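You operate a simulated robot arm through the tools that you are given. There is no shell and no other tool. Be economical: measure what you need, move in short steps, check, and stop when the job is done.

You run a simulated robot arm. Do the job below in one go: nothing can be reset, and whatever is moved stays where it is left.

JOB
Take the brown paper tube and leave it on the top of the white box by the aisle. Put the pink paper tube on the top of the low steel stand. Put the felt pad on the grey-top table away on the top of the tall steel table. Take the white belt and leave it on the top of the brown-taped white box. Put the ball of fluff from the grey-top table on the top of the long wooden table. Put the blue cone from the grey-top table on the top of the low brown box left of the aisle. Open the wire guide 24. Any order will do. Set down upright: felt pad, blue cone.

It is judged by the outcome, as a careful person would: the job done as asked, and still so three seconds after it is handed in. It fails if anything else is knocked over, pushed out of place, dropped, spilled or broken.

ROBOT AND FRAMES
A 7-joint arm with a fingered hand on a trunk, on a base that drives. Base frame: it is fixed to the floor where the robot stands at the start and does not move with it; the origin is under the middle of the robot, x ahead of it, y to its left, z up; the surface under the hand at the start is at about z = 0.85. Units: m, rad, N and s.
With the tool pointing down near the work surface it reaches from about 0.34 to 0.76 m from the robot's upright axis, wherever it stands. Its first joint turns from -2.897 to 2.897 rad. Places, roughly: ball of fluff (8x6x5 cm) [0.8, 0.2, 0.9]; blue cone [0.75, 0.5, 1]; brown paper tube (10x3x4 cm) [0.5, 0, 0.9]; felt pad (5x4x5 cm) [0.7, -0.1, 0.9]; pink paper tube (10x3x4 cm) [0.5, 0, 0.9]; top of the brown-taped white box [2.9, 1.8, 0.5]; top of the long wooden table [0.3, -2.1, 0.8]; top of the low brown box left of the aisle [1.2, 4.6, 0.4]; top of the low steel stand [5.2, 1.8, 0.6]; top of the tall steel table [-1.3, 7.5, 0.9]; top of the white box by the aisle [2.8, 2.6, 0.4]; white belt (23x7x2 cm) [0.9, -0.3, 0.9]; wire guide 24 [5.8, 4.3, 1.1]. Payload 4 kg.
Tool frame: the origin (TCP) lies between the finger pads and is the grasp point; the fingertips stand 0.026 m ahead of it; z points along the fingers, y is the line along which they close. The gripper opens to 0.132 m. The gripper's body begins 0.073 m behind the TCP. The gripper is a hand of 4 fingers: y runs from the thumb to the fingers, the wrist lies at [0, 0, -0.239] in the tool frame, and closing takes about 1.5 s.
Orientation is told as [roll, pitch, yaw] about the base's x, y, z axes, in that order, counted from this pose: with the fingers straight down and closing along the base's y, the tool's x points along the base's -x, its y along +y and its z along -z.

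CONTROLS
- The arm moves only by the tool jog_arm. Its argument "motion" is a list that holds one entry, the list of rows, each a list of 6 numbers: the shift along the tool's x, y, z in m, then the turn, a rotation vector about the tool's x, y, z in rad. In form: [[[x, y, z, wx, wy, wz], ...]]. A call has 1 to 20 rows; each row shifts and turns the commanded pose from where the row before left it, along the tool's axes as they then stand. "hand" is the gripper command, from -1 (fully open) to 1 (shut), values between in proportion, set as the call begins (left out, the last holds). A row lasts 0.2 s, in which the tool goes at most 0.05 m and 0.15 rad; a call with a longer step from one row to the next is refused whole, and so is a gripper value outside its range. Where a pose cannot be reached the arm comes as near as it can. A force on the tool above 40 N (or 10 N above the force at the start of the call, whichever is more), or a blocked arm, ends the call early, and 0.2 s more pass. Each finger travels about 0.072 m/s and halts on what it meets, pressing with about 23 N; the grip force reading is that of the motor and also rises with nothing between the fingers. The clock runs only during rows and for 0.2 s after the last one: add rows that do not move to give the fingers time. It gives the time, the measured TCP pose, the force on the tool (base axes), the opening and the grip force at its end, in the units of the frame above (readings bear some noise), with the torque about the TCP (base axes, N m) and any sound that the robot's microphone picked up.
- Cameras (640 x 400 px; columns grow to the right, rows downward): "scene" is now at [0.0183, 0.1611, 1.5481]; the picture's right is [0.09, -1.00, 0.00], its down [-0.75, -0.07, -0.66] and it looks along [0.66, 0.06, -0.75] (base axes); focal length 250 px, centre (320, 200). "wrist" rides on the gripper at [0.068, 0.002, -0.097] in the tool frame; the picture's right is [-0.02, 1.00, 0.00], its down [-0.82, -0.02, -0.58] and it looks along [-0.58, -0.01, 0.82] (tool axes); focal length 270 px, centre (320, 200). There is no depth. A picture from a camera that has moved, and an enlarged one, comes with that camera's place and axes in the base frame and with its lens.
- grab_frame(camera): a new picture of that camera. No time passes.
- move_column(by): slides the trunk up (or, below 0, down) by that many m; the arm and the scene camera ride with it, the base frame stays. It gives what a move gives, with no picture.
- base_move(legs): drives the robot by 1 to 6 legs, each [ahead, turn to the left] in m and rad, along the robot's own axes; the way and the turn of a leg run together, so that a leg with both is an arc; at most 1.5 m and 3.142 rad a leg. The arm and the cameras ride along, it lands a little off, and it stops where it bumps. It gives what a move gives.
- hand_shape(shape): the hand has 4 fingers and takes this shape, open, in about a second: jaw (thumb against the fingers, like two jaws); tri (thumb and two fingers); tip (a fingertip pinch); poke (one finger out to press); point (the index stretched); flat (the hand flat); cup (the hand cupped); fist (a fist). The gripper value then closes the fingers along that shape, each until it touches; the sizes above hold for jaw. It gives what a move gives, with no picture.
- turn_head(pan, tilt): turns the head with the scene camera to pan (to the left, within 2.705 rad either way) and tilt (down, from -0.506 to 1.204), counted from straight ahead of the robot. It gives what a move gives.
- close_up(camera, box): a new picture of the part [left, top, right, bottom] of that camera's present view, enlarged. No time passes.
- job_done(): hands the job in; it is judged then, once.

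Work in short steps. Places have to be worked out from the pictures, the camera data and where the tool is seen: move nearer, look again, correct. Check each grasp and each placing, and mend what went wrong. You have 196 turns and 174 pictures in all, those below and enlarged ones among them. Open the gripper and draw the arm clear of the work before you hand the job in, unless the task says otherwise; then end with one line.

The tools are called after "Emit:" as name(argument=value, ...) on one line, values as JSON. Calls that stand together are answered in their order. jog_arm: Moves the arm, as the interface text tells. Its arguments: {"type":"object","properties":{"motion":{"type":"array"},"hand":{"type":"number"}},"required":["motion"]} The other tools are called the same way: move_column (by) slides the trunk up or down; hand_shape (shape) gives the hand a shape; base_move (legs) drives the base; turn_head (pan, tilt) turns the head that bears the scene camera; grab_frame (camera) takes a picture; close_up (camera, box) takes an enlarged picture of a part of a camera's view; job_done () hands the job in.

At the start:

```text
t: 0.0
tcp_pos: [0.478, 0.1014, 1.0923]
tool_rot: [0.0, -0.002, 0.001]
force: [0.0, 0.3, -0.1]
wrist_torque: [0.01, 0.01, 0.0]
grip_width: 0.1317
gripper_force: 0.1
shape: jaw
trunk travel left (down, up): [-0.525, 0.065]
robot x, y, heading: [0.0027, -0.0009, -0.001]
head pan, tilt: [0.093, 0.848]
```

scene: 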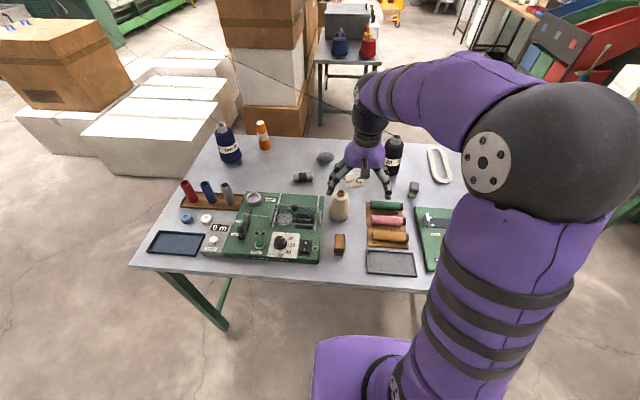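
wrist: 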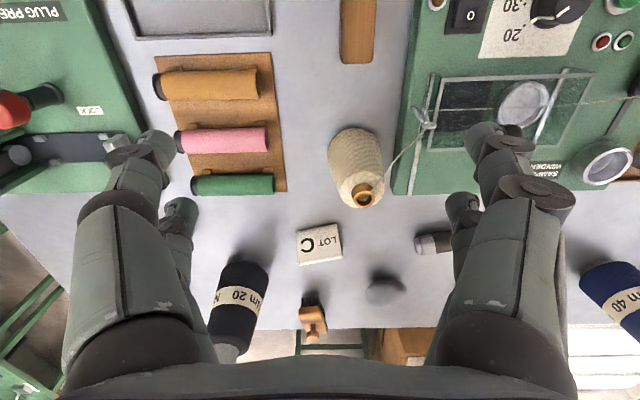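

I start by looking closely at the table to pick out the objects.

Emit:
close_up(camera="scene", box=[140, 110, 300, 210])

Emit:
close_up(camera="scene", box=[290, 130, 470, 280])

Emit:
close_up(camera="scene", box=[0, 0, 320, 180])

```text
4.00 times, centred on (220, 160) of scene
camera zoom: at [0.0183, 0.1611, 1.5481], right [0.09, -1.0, 0.0], down [-0.75, -0.07, -0.66], along [0.66, 0.06, -0.75], focal length 1002 px, centre (720, 360)
```

zoom: 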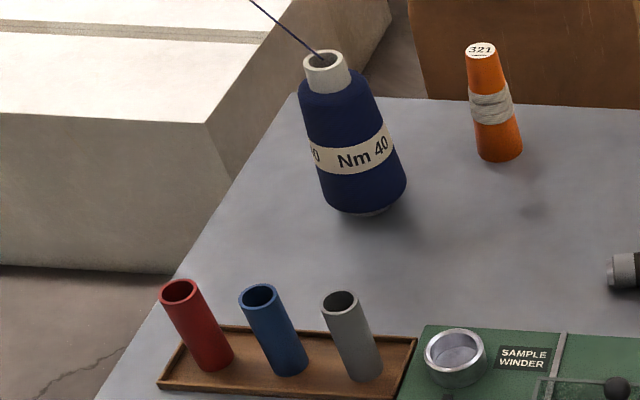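

```text
2.67 times, centred on (380, 205) of scene
camera zoom: at [0.0183, 0.1611, 1.5481], right [0.09, -1.0, 0.0], down [-0.75, -0.07, -0.66], along [0.66, 0.06, -0.75], focal length 668 px, centre (160, 187)
```

zoom: 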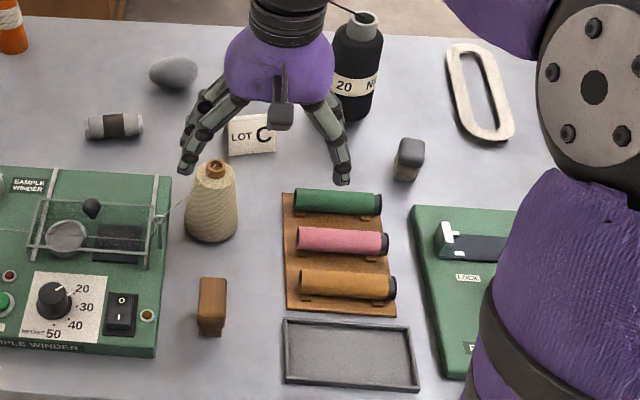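

```text
2.00 times, centred on (160, 90) of scene
camera zoom: at [0.0183, 0.1611, 1.5481], right [0.09, -1.0, 0.0], down [-0.75, -0.07, -0.66], along [0.66, 0.06, -0.75], focal length 501 px, centre (640, 420)
```

zoom: 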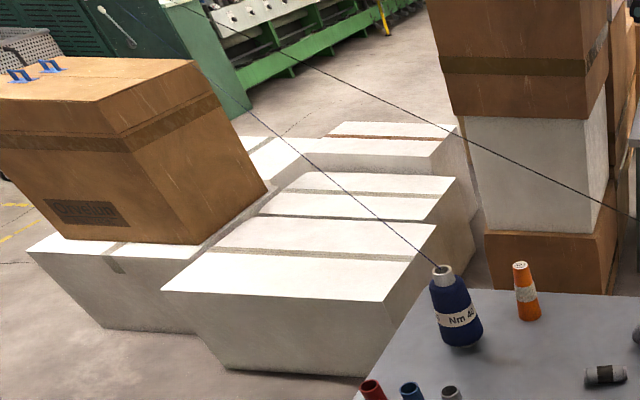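

I survey the surroundings to map the destinations and drive lanes.

Emit:
turn_head(pan=0.7, tilt=0.3)

Emit:
grab_frame(camera="scene")

Emit:
turn_head(pan=1.9, tilt=0.4)

Emit:
grab_frame(camera="scene")

Emit:
turn_head(pan=-0.3, tilt=0.2)

Emit:
grab_frame(camera="scene")

Emit:
turn_head(pan=-1.6, tilt=0.4)

Emit:
grab_frame(camera="scene")

Emit:
turn_head(pan=2.7, tilt=0.4)

Emit:
grab_frame(camera="scene")

```text
t: 1.0
tcp_pos: [0.4787, 0.1013, 1.0926]
tool_rot: [0.0, 0.001, -0.001]
force: [-0.1, -0.3, 0.4]
wrist_torque: [0.01, -0.01, 0.01]
grip_width: 0.1319
gripper_force: 0.0
shape: jaw
trunk travel left (down, up): [-0.525, 0.065]
robot x, y, heading: [0.0029, -0.0019, 0.005]
head pan, tilt: [0.7, 0.3]
```

```text
168 pictures are left
camera scene: at [0.0118, 0.214, 1.5963], right [0.64, -0.77, 0.0], down [-0.23, -0.19, -0.95], along [0.73, 0.61, -0.3], focal length 250 px, centre (320, 200)
```

scene: 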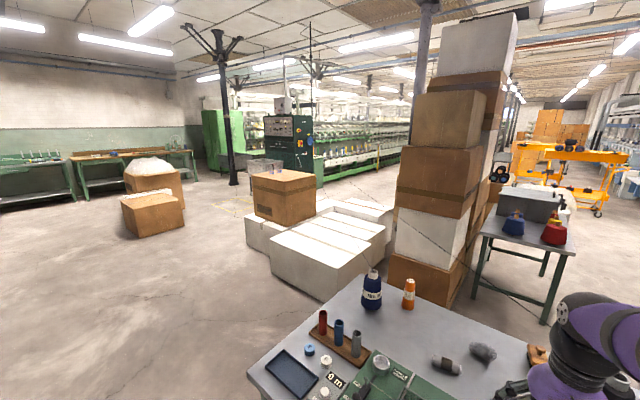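

```text
t: 2.4
tcp_pos: [0.4783, 0.1028, 1.0924]
tool_rot: [-0.001, 0.0, -0.003]
force: [-0.7, -0.1, 0.0]
wrist_torque: [0.01, -0.02, 0.01]
grip_width: 0.132
gripper_force: 0.1
shape: jaw
trunk travel left (down, up): [-0.525, 0.065]
robot x, y, heading: [0.0017, -0.004, -0.0]
head pan, tilt: [1.901, 0.4]
```

```text
167 pictures are left
camera scene: at [-0.0896, 0.2416, 1.5872], right [0.95, 0.32, 0.0], down [0.13, -0.37, -0.92], along [-0.3, 0.87, -0.39], focal length 250 px, centre (320, 200)
```

scene: 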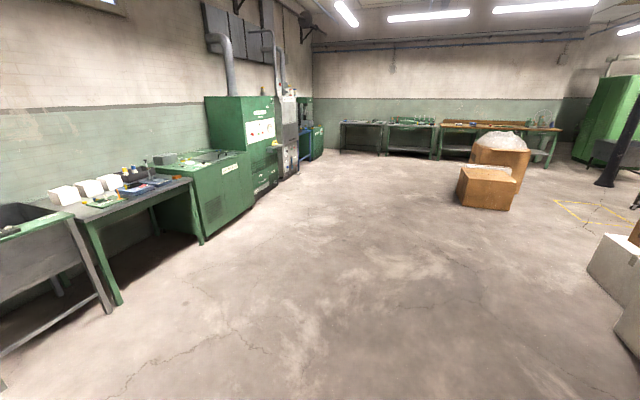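

```text
t: 4.5
tcp_pos: [0.479, 0.1014, 1.0929]
tool_rot: [-0.001, -0.001, -0.002]
force: [-0.3, -0.3, 0.2]
wrist_torque: [-0.01, 0.0, 0.02]
grip_width: 0.1318
gripper_force: 0.0
shape: jaw
trunk travel left (down, up): [-0.525, 0.065]
robot x, y, heading: [-0.0017, -0.0029, 0.003]
head pan, tilt: [-0.3, 0.201]
```

```text
166 pictures are left
camera scene: at [0.0294, 0.1264, 1.6057], right [-0.3, -0.96, 0.0], down [-0.19, 0.06, -0.98], along [0.94, -0.29, -0.2], focal length 250 px, centre (320, 200)
```

scene: 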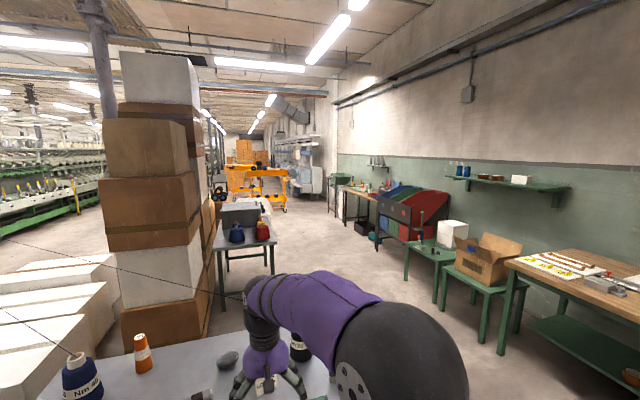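

```text
t: 5.9
tcp_pos: [0.4785, 0.1016, 1.0926]
tool_rot: [0.001, 0.0, -0.002]
force: [-0.3, -0.3, 0.3]
wrist_torque: [0.01, 0.01, 0.0]
grip_width: 0.1318
gripper_force: 0.0
shape: jaw
trunk travel left (down, up): [-0.525, 0.065]
robot x, y, heading: [-0.0002, -0.002, 0.006]
head pan, tilt: [-1.6, 0.4]
```

```text
165 pictures are left
camera scene: at [-0.0623, 0.0613, 1.5872], right [-1.0, 0.03, 0.0], down [0.01, 0.39, -0.92], along [-0.03, -0.92, -0.39], focal length 250 px, centre (320, 200)
```

scene: 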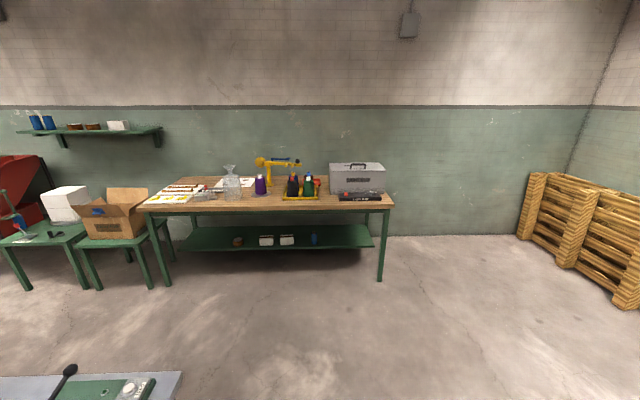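

```text
t: 9.4
tcp_pos: [0.479, 0.1015, 1.0921]
tool_rot: [0.001, 0.001, -0.002]
force: [-0.7, -0.3, 0.2]
wrist_torque: [0.02, 0.0, 0.01]
grip_width: 0.1319
gripper_force: 0.1
shape: jaw
trunk travel left (down, up): [-0.525, 0.065]
robot x, y, heading: [-0.0003, 0.0007, -0.003]
head pan, tilt: [2.7, 0.4]
```

```text
164 pictures are left
camera scene: at [-0.1434, 0.1935, 1.5872], right [0.43, 0.9, 0.0], down [0.35, -0.17, -0.92], along [-0.83, 0.39, -0.39], focal length 250 px, centre (320, 200)
```

scene: 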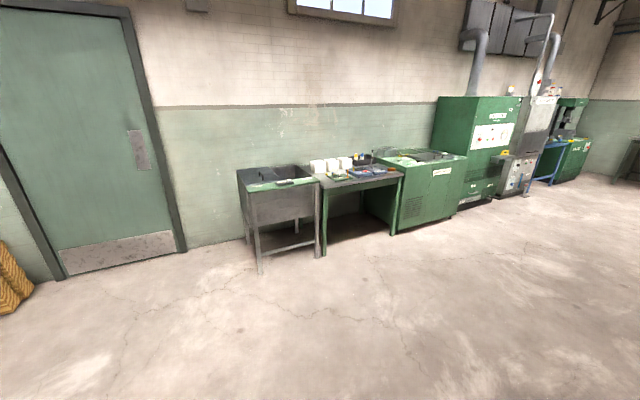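

Next I look down to see the base-to-table clearance and the work area.

Emit:
turn_head(pan=0.3, tilt=1.2)

Emit:
grab_frame(camera="scene")

Emit:
turn_head(pan=-0.4, tilt=0.85)

Emit:
grab_frame(camera="scene")

```text
t: 11.6
tcp_pos: [0.478, 0.1027, 1.0916]
tool_rot: [-0.001, 0.0, -0.003]
force: [-0.4, -0.4, -0.2]
wrist_torque: [-0.02, 0.0, 0.01]
grip_width: 0.1321
gripper_force: 0.1
shape: jaw
trunk travel left (down, up): [-0.525, 0.065]
robot x, y, heading: [0.0011, -0.0002, -0.002]
head pan, tilt: [0.3, 1.201]
```

```text
163 pictures are left
camera scene: at [-0.0062, 0.1705, 1.5243], right [0.3, -0.96, 0.0], down [-0.89, -0.28, -0.36], along [0.35, 0.11, -0.93], focal length 250 px, centre (320, 200)
```

scene: 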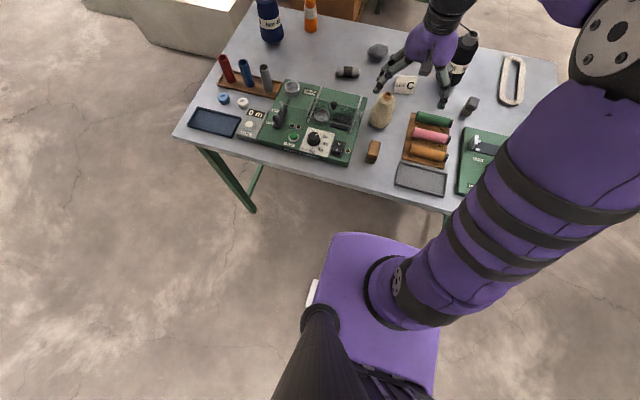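

```text
t: 12.7
tcp_pos: [0.478, 0.1012, 1.0923]
tool_rot: [0.0, -0.001, -0.001]
force: [0.1, -0.8, 0.7]
wrist_torque: [0.02, 0.02, -0.02]
grip_width: 0.1319
gripper_force: 0.0
shape: jaw
trunk travel left (down, up): [-0.525, 0.065]
robot x, y, heading: [0.0004, 0.0019, -0.001]
head pan, tilt: [-0.4, 0.85]
```

```text
162 pictures are left
camera scene: at [0.0124, 0.1235, 1.548], right [-0.39, -0.92, 0.0], down [-0.69, 0.29, -0.66], along [0.61, -0.26, -0.75], focal length 250 px, centre (320, 200)
```

scene: 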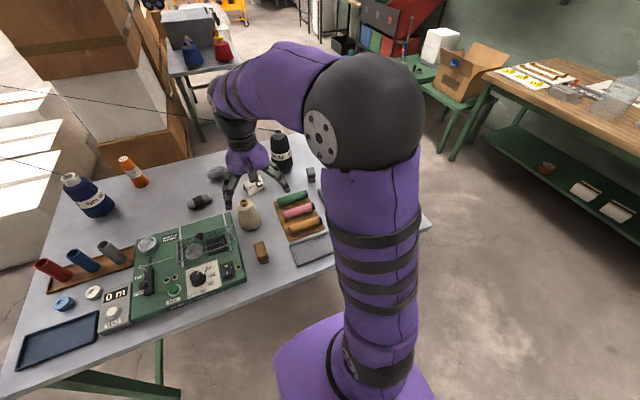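

The brown tube lies at about (0.465, -0.017), axis along y. I move over it and turn the hand 90° so the fingers close along x.

Emit:
jog_arm(motion=[[[0, -0.04, 0, 0, 0, 0], [0, -0.04, 0, 0, 0, 0], [0.01, -0.037, 0, 0, 0, 0], [0, 0, 0, 0, 0, 0.143], [0, 0, 0, 0, 0, 0.143], [0, 0, 0, 0, 0, 0.143], [0, 0, 0, 0, 0, 0.143], [0, 0, 0, 0, 0, 0.143], [0, 0, 0, 0, 0, 0.143], [0, 0, 0, 0, 0, 0.143], [0, 0, 0, 0, 0, 0.143], [0, 0, 0, 0, 0, 0.143], [0, 0, 0, 0, 0, 0.143], [0, 0, 0, 0, 0, 0.141], [0, 0, 0, 0, 0, 0]]])

Emit:
grab_frame(camera="wrist")

```text
t: 15.9
tcp_pos: [0.468, -0.0159, 1.092]
tool_rot: [0.001, -0.001, -1.573]
force: [-0.6, 0.1, 0.1]
wrist_torque: [0.0, 0.03, 0.0]
grip_width: 0.1318
gripper_force: 0.0
shape: jaw
trunk travel left (down, up): [-0.525, 0.065]
robot x, y, heading: [0.0003, 0.0004, 0.004]
head pan, tilt: [-0.4, 0.85]
```

```text
161 pictures are left
camera wrist: at [0.4709, 0.0533, 1.1898], right [1.0, -0.03, 0.0], down [-0.02, -0.82, 0.58], along [-0.02, -0.58, -0.82], focal length 270 px, centre (320, 200)
```

wrist: 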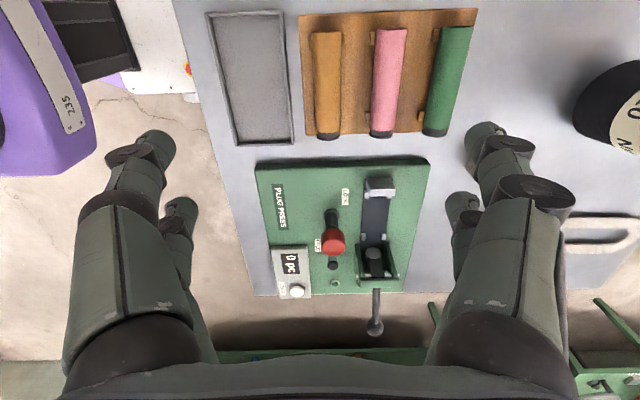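

Tube centre is about (0.474, -0.013), about 3.1 cm wide with 2.8 cm gap to the pink one. I narrow the hand to ~5 cm and come partway down.

Emit:
jog_arm(motion=[[[0.003, 0.006, 0, 0, 0, 0], [0, 0, 0.04, 0, 0, 0], [0, 0, 0.04, 0, 0, 0], [0, 0, 0.04, 0, 0, 0], [0, 0, 0, 0, 0, 0], [0, 0, 0, 0, 0, 0]]], hand=0.22)

Emit:
grab_frame(camera="wrist")

```text
t: 17.3
tcp_pos: [0.4733, -0.0119, 0.9743]
tool_rot: [0.0, 0.002, -1.571]
force: [-0.4, -0.4, 0.8]
wrist_torque: [0.01, 0.02, 0.03]
grip_width: 0.0517
gripper_force: 0.0
shape: jaw
trunk travel left (down, up): [-0.525, 0.065]
robot x, y, heading: [0.0005, 0.0015, -0.004]
head pan, tilt: [-0.4, 0.85]
```

```text
160 pictures are left
camera wrist: at [0.4764, 0.057, 1.0696], right [1.0, -0.03, 0.0], down [-0.02, -0.82, 0.58], along [-0.01, -0.58, -0.82], focal length 270 px, centre (320, 200)
```

wrist: 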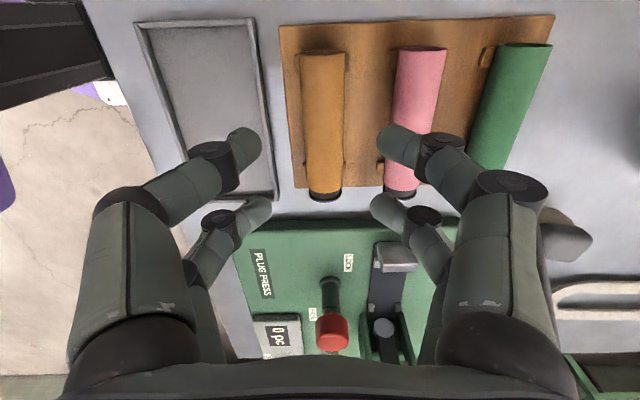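

The outer finger could brush the pink tube, so I narrow to 4.4 cm, shift 2 mm away and go lower.

Emit:
jog_arm(motion=[[[0, -0.002, 0, 0, 0, 0], [0, 0, 0, 0, 0, 0], [0, 0, 0.03, 0, 0, 0], [0, 0, 0.03, 0, 0, 0], [0, 0, 0, 0, 0, 0]]], hand=0.33)

Emit:
grab_frame(camera="wrist")

```text
t: 18.5
tcp_pos: [0.4726, -0.0125, 0.9122]
tool_rot: [0.0, 0.0, -1.569]
force: [-0.7, -0.3, 0.4]
wrist_torque: [-0.01, 0.0, 0.02]
grip_width: 0.0446
gripper_force: 0.0
shape: jaw
trunk travel left (down, up): [-0.525, 0.065]
robot x, y, heading: [-0.0026, 0.0008, 0.003]
head pan, tilt: [-0.4, 0.85]
```

```text
159 pictures are left
camera wrist: at [0.4751, 0.0561, 1.0092], right [1.0, -0.03, 0.0], down [-0.02, -0.82, 0.58], along [-0.01, -0.58, -0.82], focal length 270 px, centre (320, 200)
```

wrist: 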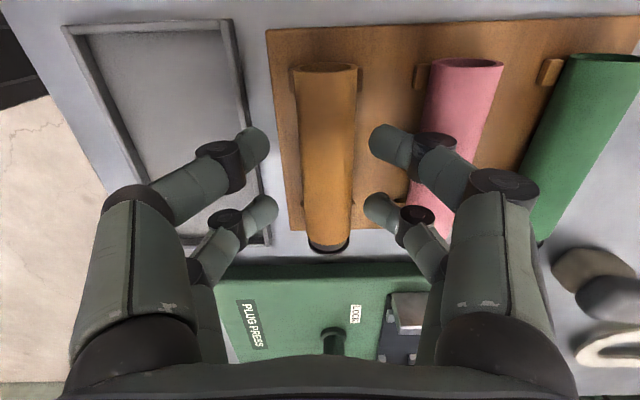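

The tube sits a bit lower and at x≈0.476. I shift 2 mm toward it, lower 2 cm more and close.

Emit:
jog_arm(motion=[[[0.002, 0.002, 0, 0, 0, 0], [0, 0, 0.01, 0, 0, 0], [0, 0, 0.01, 0, 0, 0], [0, 0, 0, 0, 0, 0]]])

Emit:
grab_frame(camera="wrist")

```text
t: 19.5
tcp_pos: [0.4743, -0.0112, 0.8917]
tool_rot: [0.001, 0.0, -1.571]
force: [-0.5, -0.9, 0.0]
wrist_torque: [0.01, -0.02, 0.02]
grip_width: 0.0445
gripper_force: 0.1
shape: jaw
trunk travel left (down, up): [-0.525, 0.065]
robot x, y, heading: [-0.0024, -0.0012, -0.003]
head pan, tilt: [-0.4, 0.85]
```

```text
158 pictures are left
camera wrist: at [0.4767, 0.0584, 0.9896], right [1.0, -0.03, 0.0], down [-0.02, -0.82, 0.58], along [-0.01, -0.58, -0.82], focal length 270 px, centre (320, 200)
```

wrist: 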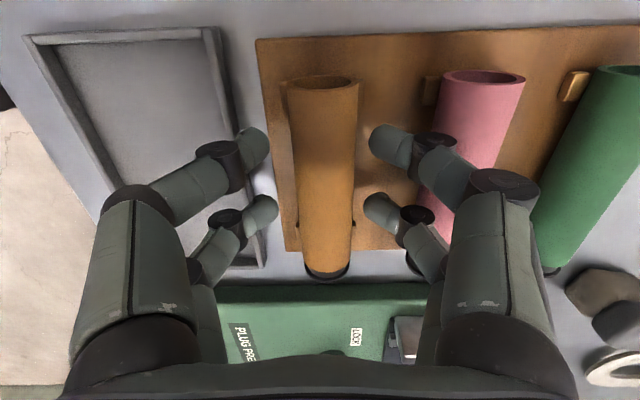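

Clear on both sides; closing on the tube.

Emit:
jog_arm(motion=[[[0, 0, 0, 0, 0, 0], [0, 0, 0, 0, 0, 0], [0, 0, 0, 0, 0, 0], [0, 0, 0, 0, 0, 0], [0, 0, 0, 0, 0, 0], [0, 0, 0, 0, 0, 0]]], hand=1)

Emit:
jog_arm(motion=[[[0, 0, -0.03, 0, 0, 0], [0, 0, -0.03, 0, 0, 0], [0, 0, -0.04, 0, 0, 0], [0, 0, -0.04, 0, 0, 0], [0, 0, 0, 0, 0, 0]]])

Emit:
grab_frame(camera="wrist")

```text
t: 20.9
tcp_pos: [0.4745, -0.0114, 0.8923]
tool_rot: [-0.002, -0.001, -1.571]
force: [-0.2, 0.2, 0.0]
wrist_torque: [-0.03, -0.02, -0.01]
grip_width: 0.0221
gripper_force: 22.5
shape: jaw
trunk travel left (down, up): [-0.525, 0.065]
robot x, y, heading: [0.0018, 0.0038, 0.001]
head pan, tilt: [-0.4, 0.85]
```

```text
t: 22.1
tcp_pos: [0.4736, -0.0099, 1.0331]
tool_rot: [0.003, 0.001, -1.572]
force: [1.0, 0.0, -0.8]
wrist_torque: [0.02, 0.01, 0.0]
grip_width: 0.022
gripper_force: 22.9
shape: jaw
trunk travel left (down, up): [-0.525, 0.065]
robot x, y, heading: [0.0027, -0.0003, 0.002]
head pan, tilt: [-0.4, 0.85]
```

```text
157 pictures are left
camera wrist: at [0.4769, 0.0591, 1.1308], right [1.0, -0.03, 0.0], down [-0.02, -0.82, 0.58], along [-0.01, -0.58, -0.82], focal length 270 px, centre (320, 200)
```

wrist: 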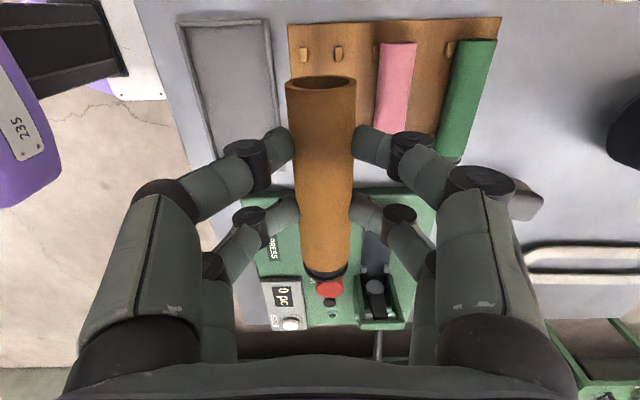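

The brown tube is held. I back off from the table and drive around the left toward the white boxes, then look.

Emit:
base_move(legs=[[-0.5, 0], [0, 1.268], [1.2, 0], [1.2, 0], [0.95, 0], [0, -1.268]])

Emit:
turn_head(pan=0, tilt=0.45)

Emit:
grab_frame(camera="scene")

```text
t: 47.9
tcp_pos: [0.9504, 3.205, 1.0331]
tool_rot: [0.0, 0.0, -1.544]
force: [0.2, -0.1, 0.0]
wrist_torque: [0.0, 0.0, -0.06]
grip_width: 0.0217
gripper_force: 23.2
shape: jaw
trunk travel left (down, up): [-0.525, 0.065]
robot x, y, heading: [0.4731, 3.2037, 0.027]
head pan, tilt: [-0.4, 0.85]
```

```text
t: 48.7
tcp_pos: [0.9503, 3.2059, 1.0324]
tool_rot: [0.0, 0.001, -1.546]
force: [0.4, 0.9, 0.1]
wrist_torque: [0.01, -0.01, -0.01]
grip_width: 0.022
gripper_force: 23.2
shape: jaw
trunk travel left (down, up): [-0.525, 0.065]
robot x, y, heading: [0.4762, 3.2034, 0.025]
head pan, tilt: [0.0, 0.45]
```

```text
156 pictures are left
camera scene: at [0.5043, 3.3577, 1.5824], right [0.02, -1.0, 0.0], down [-0.44, -0.01, -0.9], along [0.9, 0.02, -0.44], focal length 250 px, centre (320, 200)
```

scene: 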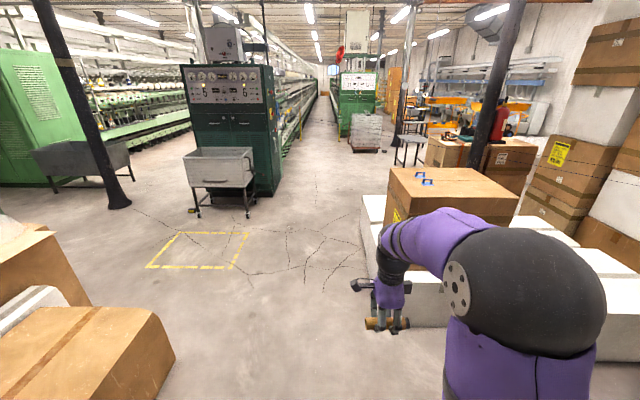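

The target white box top lies behind/beside the brown carton near (2.8, 2.6). I drive along the aisle to about (2.6, 3.65) and look toward −y.

Emit:
base_move(legs=[[0, 0.185], [1.1, 0], [1.05, 0], [0, -1.78]])

Emit:
turn_head(pan=0.2, tilt=0.75)

Emit:
grab_frame(camera="scene")

```text
t: 64.9
tcp_pos: [2.5724, 3.1714, 1.0334]
tool_rot: [0.0, 0.001, 3.13]
force: [0.2, -0.1, -0.5]
wrist_torque: [-0.01, 0.01, -0.04]
grip_width: 0.0213
gripper_force: 22.6
shape: jaw
trunk travel left (down, up): [-0.525, 0.065]
robot x, y, heading: [2.5854, 3.6468, -1.579]
head pan, tilt: [0.0, 0.45]
```

```text
t: 65.7
tcp_pos: [2.5731, 3.1699, 1.033]
tool_rot: [0.001, -0.001, 3.13]
force: [0.2, 0.4, -0.3]
wrist_torque: [-0.02, 0.02, 0.02]
grip_width: 0.0218
gripper_force: 23.4
shape: jaw
trunk travel left (down, up): [-0.525, 0.065]
robot x, y, heading: [2.5877, 3.6438, -1.578]
head pan, tilt: [0.201, 0.75]
```

```text
155 pictures are left
camera scene: at [2.7566, 3.6222, 1.5561], right [-0.98, -0.19, 0.0], down [-0.13, 0.67, -0.73], along [0.14, -0.72, -0.68], focal length 250 px, centre (320, 200)
```

scene: 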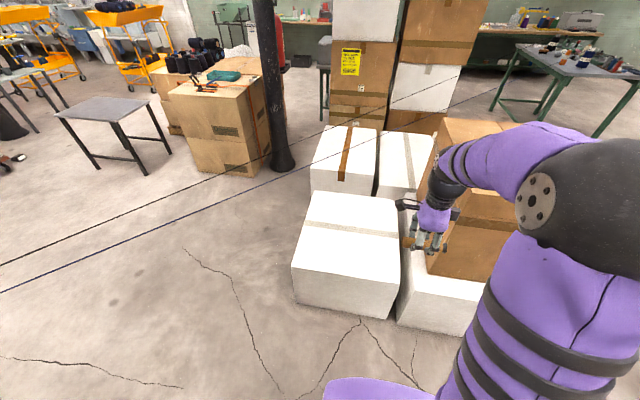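

The white box top is clear: its middle is about (2.76, 2.66). I sidestep to x≈2.84 and move nearer, then lower the trunk.

Emit:
base_move(legs=[[0, 1.57], [0.25, 0], [0, -1.57], [0.3, 0]])

Emit:
move_column(by=-0.42)

Emit:
grab_frame(camera="wrist")

Emit:
grab_frame(camera="scene")

```text
t: 77.6
tcp_pos: [2.8147, 2.8668, 1.0355]
tool_rot: [-0.001, 0.0, 3.126]
force: [1.0, -0.1, 0.1]
wrist_torque: [-0.02, 0.0, 0.0]
grip_width: 0.0212
gripper_force: 23.7
shape: jaw
trunk travel left (down, up): [-0.525, 0.065]
robot x, y, heading: [2.8309, 3.3375, -1.589]
head pan, tilt: [0.201, 0.75]
```

```text
refused: -0.42 is not a number from -0.4 to 0.4
```

```text
154 pictures are left
camera wrist: at [2.8838, 2.8626, 1.1302], right [-0.04, -1.0, 0.0], down [-0.82, 0.03, 0.58], along [-0.58, 0.02, -0.82], focal length 270 px, centre (320, 200)
```

wrist: 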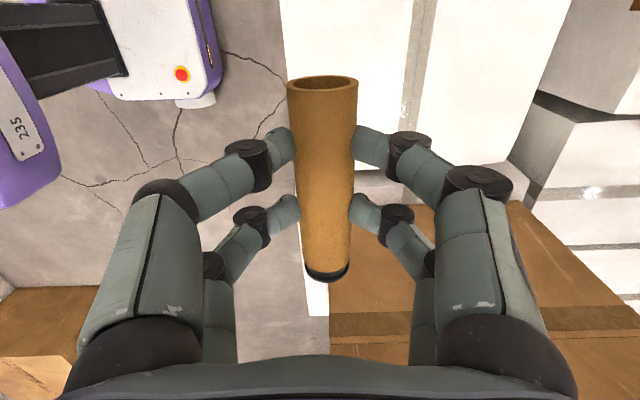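

```text
153 pictures are left
camera scene: at [3.001, 3.3159, 1.556], right [-0.98, -0.18, 0.0], down [-0.13, 0.67, -0.73], along [0.13, -0.72, -0.68], focal length 250 px, centre (320, 200)
```

scene: 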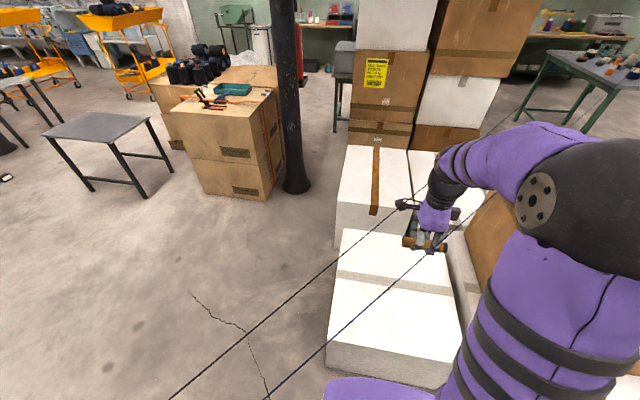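

The tube is over the near half of the box. I lower the trunk, staying above the top.

Emit:
move_column(by=-0.4)

Emit:
jog_arm(motion=[[[-0.02, 0.04, 0, 0, 0, 0], [-0.02, 0.04, 0, 0, 0, 0], [0, 0, 0.03, 0, 0, 0], [0, 0, 0.03, 0, 0, 0], [0, 0, 0.03, 0, 0, 0], [0, 0, 0, 0, 0, 0]]])

Emit:
grab_frame(camera="wrist")

Emit:
grab_frame(camera="scene")

```text
t: 81.5
tcp_pos: [2.8141, 2.8653, 0.633]
tool_rot: [0.002, 0.001, 3.126]
force: [0.5, 0.9, -0.1]
wrist_torque: [0.0, 0.01, 0.0]
grip_width: 0.0211
gripper_force: 22.9
shape: jaw
trunk travel left (down, up): [-0.125, 0.465]
robot x, y, heading: [2.8291, 3.339, -1.584]
head pan, tilt: [0.201, 0.75]
```

```text
t: 82.9
tcp_pos: [2.7733, 2.7854, 0.5419]
tool_rot: [0.002, 0.001, 3.125]
force: [-0.2, 0.7, 0.2]
wrist_torque: [0.01, 0.0, 0.01]
grip_width: 0.0213
gripper_force: 23.2
shape: jaw
trunk travel left (down, up): [-0.125, 0.465]
robot x, y, heading: [2.8305, 3.3394, -1.589]
head pan, tilt: [0.201, 0.75]
```

```text
152 pictures are left
camera wrist: at [2.8417, 2.783, 0.6398], right [-0.04, -1.0, 0.0], down [-0.82, 0.03, 0.58], along [-0.58, 0.02, -0.82], focal length 270 px, centre (320, 200)
```

wrist: 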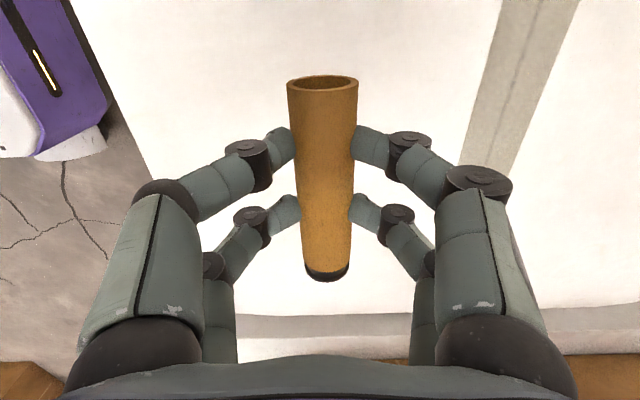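

```text
151 pictures are left
camera scene: at [3.001, 3.3163, 1.156], right [-0.98, -0.18, 0.0], down [-0.13, 0.67, -0.73], along [0.13, -0.72, -0.68], focal length 250 px, centre (320, 200)
```

scene: 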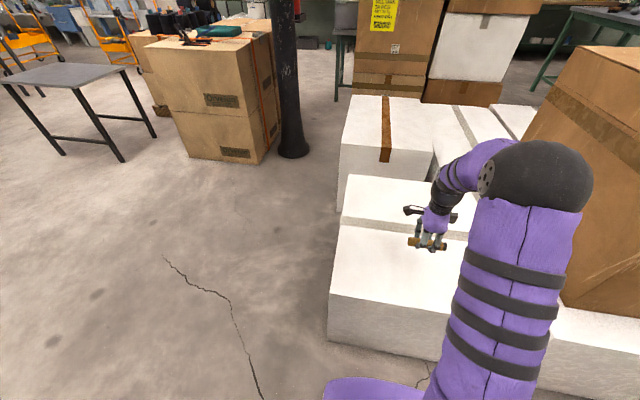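

Position is good. I descend slowly until touch.

Emit:
jog_arm(motion=[[[0, 0, 0.03, 0, 0, 0], [0, 0, 0.03, 0, 0, 0], [0, 0, 0.02, 0, 0, 0], [0, 0, 0.008, 0, 0, 0], [0, 0, 0.005, 0, 0, 0], [0, 0, 0.004, 0, 0, 0], [0, 0, 0.004, 0, 0, 0], [0, 0, 0.004, 0, 0, 0], [0, 0, 0.004, 0, 0, 0], [0, 0, 0.004, 0, 0, 0], [0, 0, 0.004, 0, 0, 0]]])

Emit:
grab_frame(camera="wrist")

```text
t: 84.2
tcp_pos: [2.7728, 2.7831, 0.4556]
tool_rot: [0.011, -0.002, 3.127]
force: [1.1, 9.0, 27.5]
wrist_torque: [0.28, -0.07, 0.01]
grip_width: 0.0234
gripper_force: 23.1
shape: jaw
trunk travel left (down, up): [-0.125, 0.465]
robot x, y, heading: [2.8338, 3.3385, -1.588]
head pan, tilt: [0.201, 0.75]
stopped in row 6: the force on the tool passed its limit at 45 N (the readings are from after the stop); the commanded pose is now the measured one
```

```text
150 pictures are left
camera wrist: at [2.8421, 2.7827, 0.5521], right [-0.04, -1.0, 0.01], down [-0.81, 0.04, 0.58], along [-0.58, 0.02, -0.82], focal length 270 px, centre (320, 200)
```

wrist: 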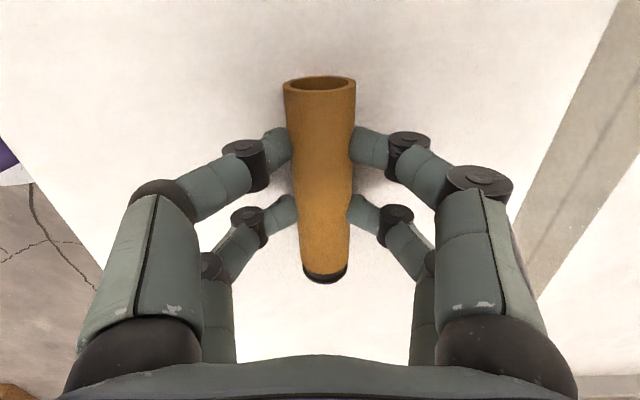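

Touched down. I relax 3 mm up, then open the fingers.

Emit:
jog_arm(motion=[[[0, 0, -0.003, 0, 0, 0], [0, 0, 0, 0, 0, 0]]])

Emit:
jog_arm(motion=[[[0, 0, 0, 0, 0, 0], [0, 0, 0, 0, 0, 0], [0, 0, 0, 0, 0, 0], [0, 0, 0, 0, 0, 0]]], hand=0.1)

Emit:
jog_arm(motion=[[[0, 0, -0.02, 0, 0, 0], [0, 0, -0.03, 0, 0, 0], [0, 0, -0.04, 0, 0, 0], [0, 0, 0, 0, 0, 0]]])

Emit:
grab_frame(camera="wrist")

```text
t: 84.8
tcp_pos: [2.772, 2.7835, 0.455]
tool_rot: [0.006, -0.002, 3.126]
force: [-0.3, 5.0, 14.4]
wrist_torque: [0.19, -0.05, 0.01]
grip_width: 0.0236
gripper_force: 23.2
shape: jaw
trunk travel left (down, up): [-0.125, 0.465]
robot x, y, heading: [2.8318, 3.3385, -1.588]
head pan, tilt: [0.201, 0.75]
```

```text
t: 85.8
tcp_pos: [2.7729, 2.7826, 0.4554]
tool_rot: [0.008, -0.002, 3.126]
force: [0.4, 0.3, -0.1]
wrist_torque: [0.02, 0.02, 0.0]
grip_width: 0.0587
gripper_force: 0.0
shape: jaw
trunk travel left (down, up): [-0.125, 0.465]
robot x, y, heading: [2.8333, 3.3392, -1.587]
head pan, tilt: [0.201, 0.75]
```

```text
t: 86.8
tcp_pos: [2.7732, 2.7841, 0.5455]
tool_rot: [0.006, -0.001, 3.125]
force: [0.1, 0.0, 0.1]
wrist_torque: [0.0, -0.01, -0.03]
grip_width: 0.0587
gripper_force: 0.0
shape: jaw
trunk travel left (down, up): [-0.125, 0.465]
robot x, y, heading: [2.832, 3.3395, -1.587]
head pan, tilt: [0.201, 0.75]
```

```text
149 pictures are left
camera wrist: at [2.8424, 2.783, 0.642], right [-0.04, -1.0, 0.01], down [-0.81, 0.04, 0.58], along [-0.58, 0.02, -0.82], focal length 270 px, centre (320, 200)
```

wrist: 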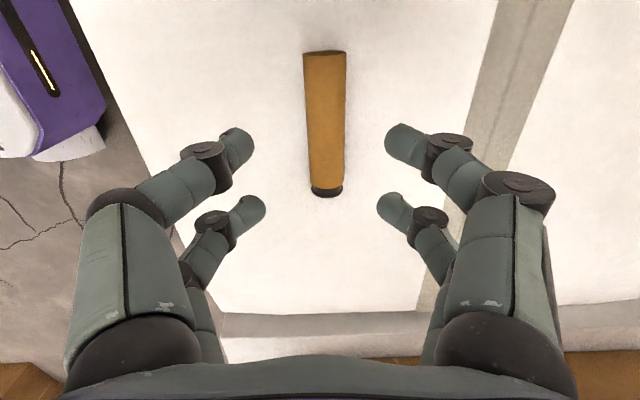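

Tube rests on the box. I raise up, back off, turn to +x and look toward the wire guide.

Emit:
move_column(by=0.4)

Emit:
base_move(legs=[[-0.35, 0], [0, 1.6]])

Emit:
turn_head(pan=0.1, tilt=0.35)

Emit:
grab_frame(camera="scene")

```text
t: 90.6
tcp_pos: [2.7717, 2.7852, 0.9456]
tool_rot: [0.007, -0.004, 3.125]
force: [0.5, 0.6, 0.2]
wrist_torque: [0.0, 0.0, -0.04]
grip_width: 0.0589
gripper_force: 0.0
shape: jaw
trunk travel left (down, up): [-0.525, 0.065]
robot x, y, heading: [2.8328, 3.3411, -1.589]
head pan, tilt: [0.201, 0.75]
```

```text
t: 97.2
tcp_pos: [3.3921, 3.6479, 0.9446]
tool_rot: [0.005, -0.002, -1.556]
force: [1.2, -0.5, 0.1]
wrist_torque: [0.04, 0.02, -0.01]
grip_width: 0.0589
gripper_force: 0.1
shape: jaw
trunk travel left (down, up): [-0.525, 0.065]
robot x, y, heading: [2.8357, 3.6926, 0.015]
head pan, tilt: [0.201, 0.75]
```

```text
t: 98.0
tcp_pos: [3.392, 3.6486, 0.9447]
tool_rot: [0.007, -0.002, -1.555]
force: [0.6, -0.2, -0.9]
wrist_torque: [0.02, 0.0, 0.02]
grip_width: 0.0591
gripper_force: 0.0
shape: jaw
trunk travel left (down, up): [-0.525, 0.065]
robot x, y, heading: [2.8369, 3.6926, 0.017]
head pan, tilt: [0.099, 0.351]
```

```text
148 pictures are left
camera scene: at [2.8671, 3.8533, 1.5916], right [0.12, -0.99, 0.0], down [-0.34, -0.04, -0.94], along [0.93, 0.11, -0.34], focal length 250 px, centre (320, 200)
```

scene: 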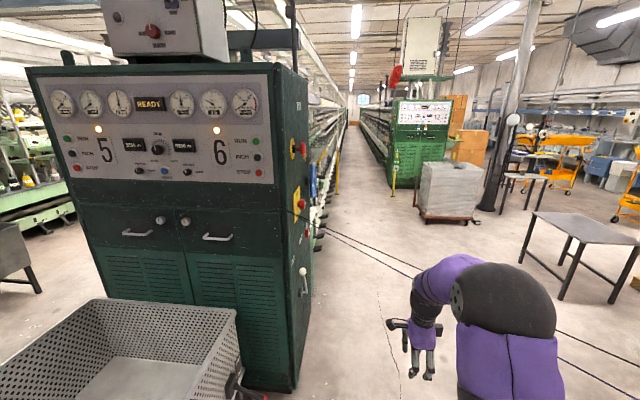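

The guide lies on the machine's aisle side at (5.8, 4.3). I drive down the aisle to about x=5.2 and look left.

Emit:
base_move(legs=[[0, -0.08], [1.2, 0], [1.2, 0], [0, 0.08]])

Emit:
turn_head(pan=1.0, tilt=0.35)

Emit:
grab_frame(camera="scene")

```text
t: 110.8
tcp_pos: [5.7961, 3.5145, 0.9444]
tool_rot: [0.009, -0.001, -1.546]
force: [-0.1, -0.2, 0.6]
wrist_torque: [-0.01, -0.01, -0.02]
grip_width: 0.0592
gripper_force: 0.1
shape: jaw
trunk travel left (down, up): [-0.525, 0.065]
robot x, y, heading: [5.2389, 3.5491, 0.03]
head pan, tilt: [0.099, 0.351]
```

```text
t: 112.0
tcp_pos: [5.7973, 3.5139, 0.9453]
tool_rot: [0.008, -0.001, -1.549]
force: [-0.1, -0.1, 0.2]
wrist_torque: [0.01, -0.02, 0.01]
grip_width: 0.0589
gripper_force: 0.1
shape: jaw
trunk travel left (down, up): [-0.525, 0.065]
robot x, y, heading: [5.2446, 3.5487, 0.028]
head pan, tilt: [1.0, 0.351]
```

```text
147 pictures are left
camera scene: at [5.2241, 3.7832, 1.5917], right [0.86, -0.52, 0.0], down [-0.18, -0.29, -0.94], along [0.49, 0.8, -0.34], focal length 250 px, centre (320, 200)
```

scene: 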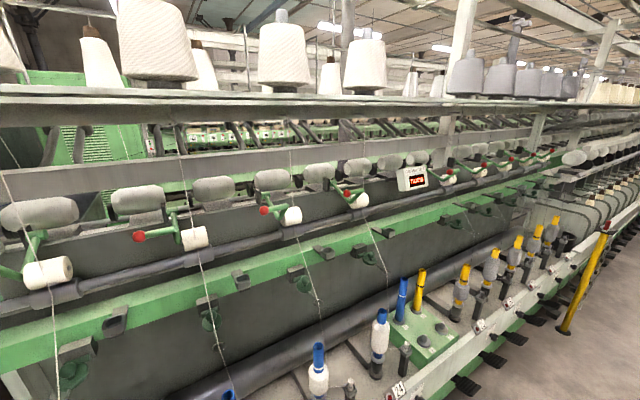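

I zoom in on where guide 24 should be, around pixel (386, 260).

Emit:
close_up(camera="scene", box=[280, 160, 520, 310])

Emit:
close_up(camera="scene", box=[280, 260, 520, 400])

```text
2.67 times, centred on (400, 235) of scene
camera zoom: at [5.2241, 3.7832, 1.5917], right [0.86, -0.52, 0.0], down [-0.18, -0.29, -0.94], along [0.49, 0.8, -0.34], focal length 668 px, centre (107, 107)
```

zoom: 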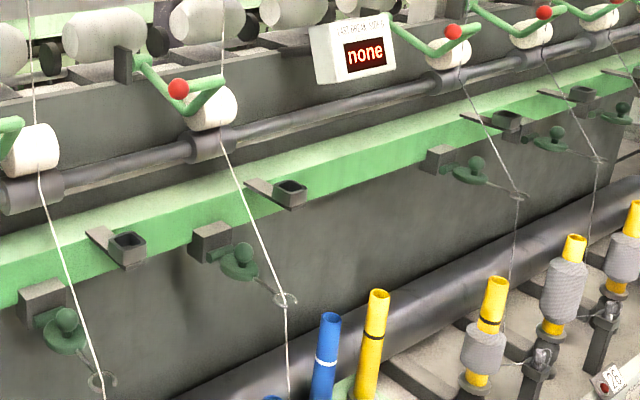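

```text
2.67 times, centred on (400, 330) of scene
camera zoom: at [5.2241, 3.7832, 1.5917], right [0.86, -0.52, 0.0], down [-0.18, -0.29, -0.94], along [0.49, 0.8, -0.34], focal length 668 px, centre (107, -147)
```

zoom: 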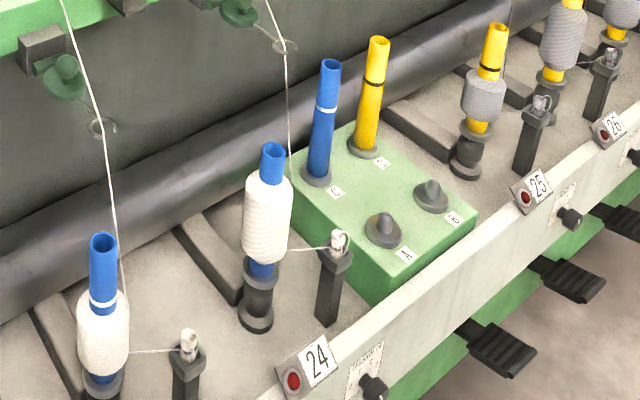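

The pigtail guide with the thread ring near (5.77, 4.25, 1.1) belongs to spindle 24. I retract and raise the hand, drive to x≈5.77, face the machine and look.

Emit:
jog_arm(motion=[[[0, -0.04, -0.04, 0, 0, 0], [0, -0.04, -0.04, 0, 0, 0], [0, -0.04, -0.04, 0, 0, 0], [0, -0.03, -0.03, 0, 0, 0], [0, 0, 0, 0, 0, 0]]])

Emit:
base_move(legs=[[0.52, 0], [0, 1.54]])

Emit:
turn_head(pan=0.0, tilt=0.6)

Emit:
grab_frame(camera="scene")

```text
refused: row 1 steps farther than a row can; nothing moved
```

```text
t: 119.2
tcp_pos: [5.8108, 4.1218, 0.9443]
tool_rot: [0.008, -0.002, -0.005]
force: [0.1, 0.6, -1.2]
wrist_torque: [0.0, 0.02, -0.01]
grip_width: 0.0589
gripper_force: 0.1
shape: jaw
trunk travel left (down, up): [-0.525, 0.065]
robot x, y, heading: [5.7547, 3.5648, 1.568]
head pan, tilt: [1.0, 0.351]
```

```text
t: 120.5
tcp_pos: [5.81, 4.1216, 0.9441]
tool_rot: [0.008, -0.001, -0.005]
force: [-0.9, -0.4, -0.5]
wrist_torque: [-0.01, 0.0, 0.03]
grip_width: 0.0588
gripper_force: 0.0
shape: jaw
trunk travel left (down, up): [-0.525, 0.065]
robot x, y, heading: [5.7548, 3.5693, 1.572]
head pan, tilt: [0.0, 0.6]
```

```text
144 pictures are left
camera scene: at [5.6043, 3.5962, 1.5689], right [1.0, 0.0, 0.0], down [0.0, -0.56, -0.83], along [0.0, 0.83, -0.56], focal length 250 px, centre (320, 200)
```

scene: 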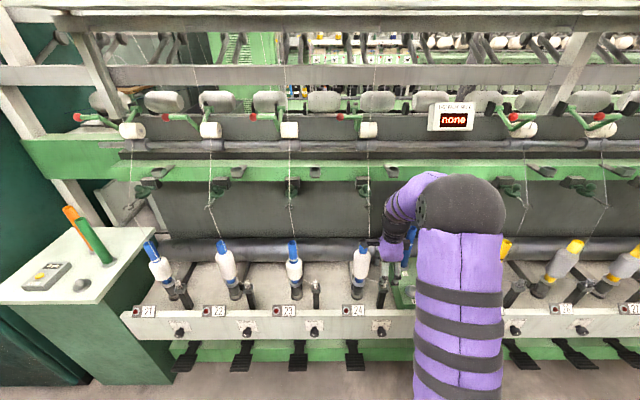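

The retract was refused yet the drive ran (I must not chain those). The hand is near the spindles; I check that nothing was touched.

Emit:
close_up(camera="scene", box=[320, 160, 480, 310])

Emit:
grab_frame(camera="wrist")

```text
2.67 times, centred on (400, 235) of scene
camera zoom: at [5.6043, 3.5962, 1.5689], right [1.0, 0.0, 0.0], down [0.0, -0.56, -0.83], along [0.0, 0.83, -0.56], focal length 668 px, centre (107, 107)
```

zoom: 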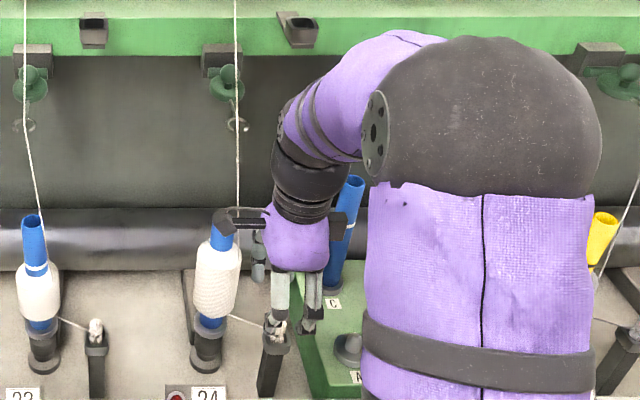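

```text
142 pictures are left
camera wrist: at [5.7423, 4.1238, 1.0417], right [0.03, 1.0, 0.01], down [0.81, -0.03, 0.58], along [0.58, -0.01, -0.82], focal length 270 px, centre (320, 200)
```

wrist: 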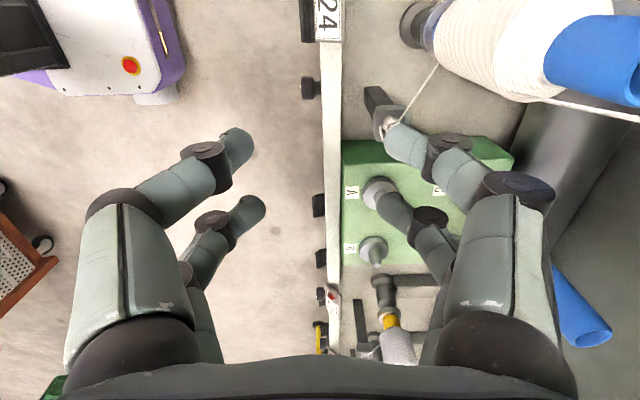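

No contact. I lift straight up and pull back before planning the guide.

Emit:
jog_arm(motion=[[[0, 0, -0.05, 0, 0, 0], [0, 0, -0.05, 0, 0, 0], [0, 0, -0.05, 0, 0, 0], [0, 0, -0.04, 0, 0, 0], [0, -0.05, 0, 0, 0, 0], [0, -0.05, 0, 0, 0, 0], [0, -0.04, 0, 0, 0, 0], [0, 0, 0, 0, 0, 0]]])

Emit:
close_up(camera="scene", box=[330, 150, 410, 200])

Emit:
grab_frame(camera="wrist")

```text
t: 122.3
tcp_pos: [5.8098, 3.9806, 1.1328]
tool_rot: [0.007, -0.002, -0.005]
force: [0.4, 0.3, 0.3]
wrist_torque: [0.0, -0.01, -0.04]
grip_width: 0.0594
gripper_force: 0.1
shape: jaw
trunk travel left (down, up): [-0.525, 0.065]
robot x, y, heading: [5.7564, 3.5644, 1.574]
head pan, tilt: [0.0, 0.6]
```

```text
8.00 times, centred on (370, 175) of scene
camera zoom: at [5.6043, 3.5957, 1.5689], right [1.0, 0.0, 0.0], down [0.0, -0.56, -0.83], along [0.0, 0.83, -0.56], focal length 2003 px, centre (-80, 400)
```

zoom: 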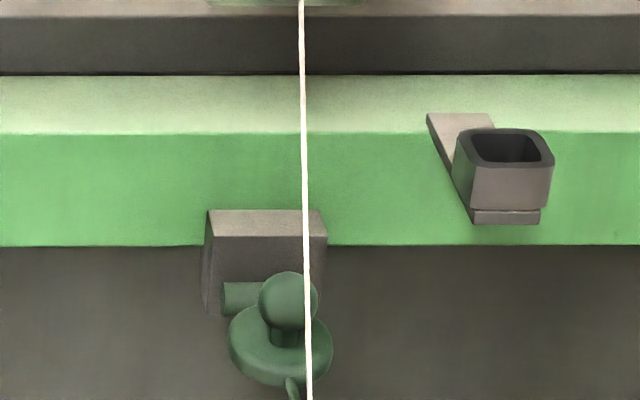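

```text
140 pictures are left
camera wrist: at [5.7421, 3.9814, 1.2308], right [0.03, 1.0, 0.01], down [0.81, -0.03, 0.58], along [0.58, -0.01, -0.82], focal length 270 px, centre (320, 200)
```

wrist: 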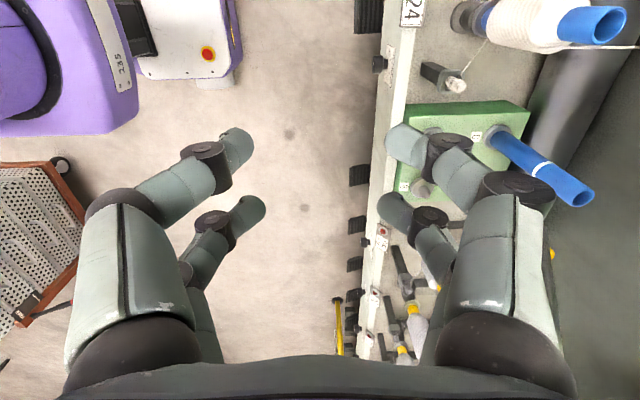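

Knob triangulates to about (5.76, 4.323, 1.128), ring at (5.761, 4.248, 1.10): a flap hinged along x. Pushing the knob back (+y) should flip the ring up. I back the base a bit.

Emit:
base_move(legs=[[-0.12, 0]])

Emit:
hand_shape(shape="poke")

```text
t: 123.5
tcp_pos: [5.8099, 3.8573, 1.1339]
tool_rot: [0.008, -0.002, -0.005]
force: [-0.6, -0.5, 0.1]
wrist_torque: [0.0, 0.0, 0.01]
grip_width: 0.0592
gripper_force: 0.0
shape: jaw
trunk travel left (down, up): [-0.525, 0.065]
robot x, y, heading: [5.7565, 3.4437, 1.574]
head pan, tilt: [0.0, 0.6]
```

```text
t: 124.5
tcp_pos: [5.8085, 3.8582, 1.135]
tool_rot: [0.008, -0.001, -0.006]
force: [-0.2, 0.8, 0.1]
wrist_torque: [-0.03, 0.0, 0.0]
grip_width: 0.0
gripper_force: 0.1
shape: poke
trunk travel left (down, up): [-0.525, 0.065]
robot x, y, heading: [5.761, 3.4437, 1.572]
head pan, tilt: [0.0, 0.6]
```

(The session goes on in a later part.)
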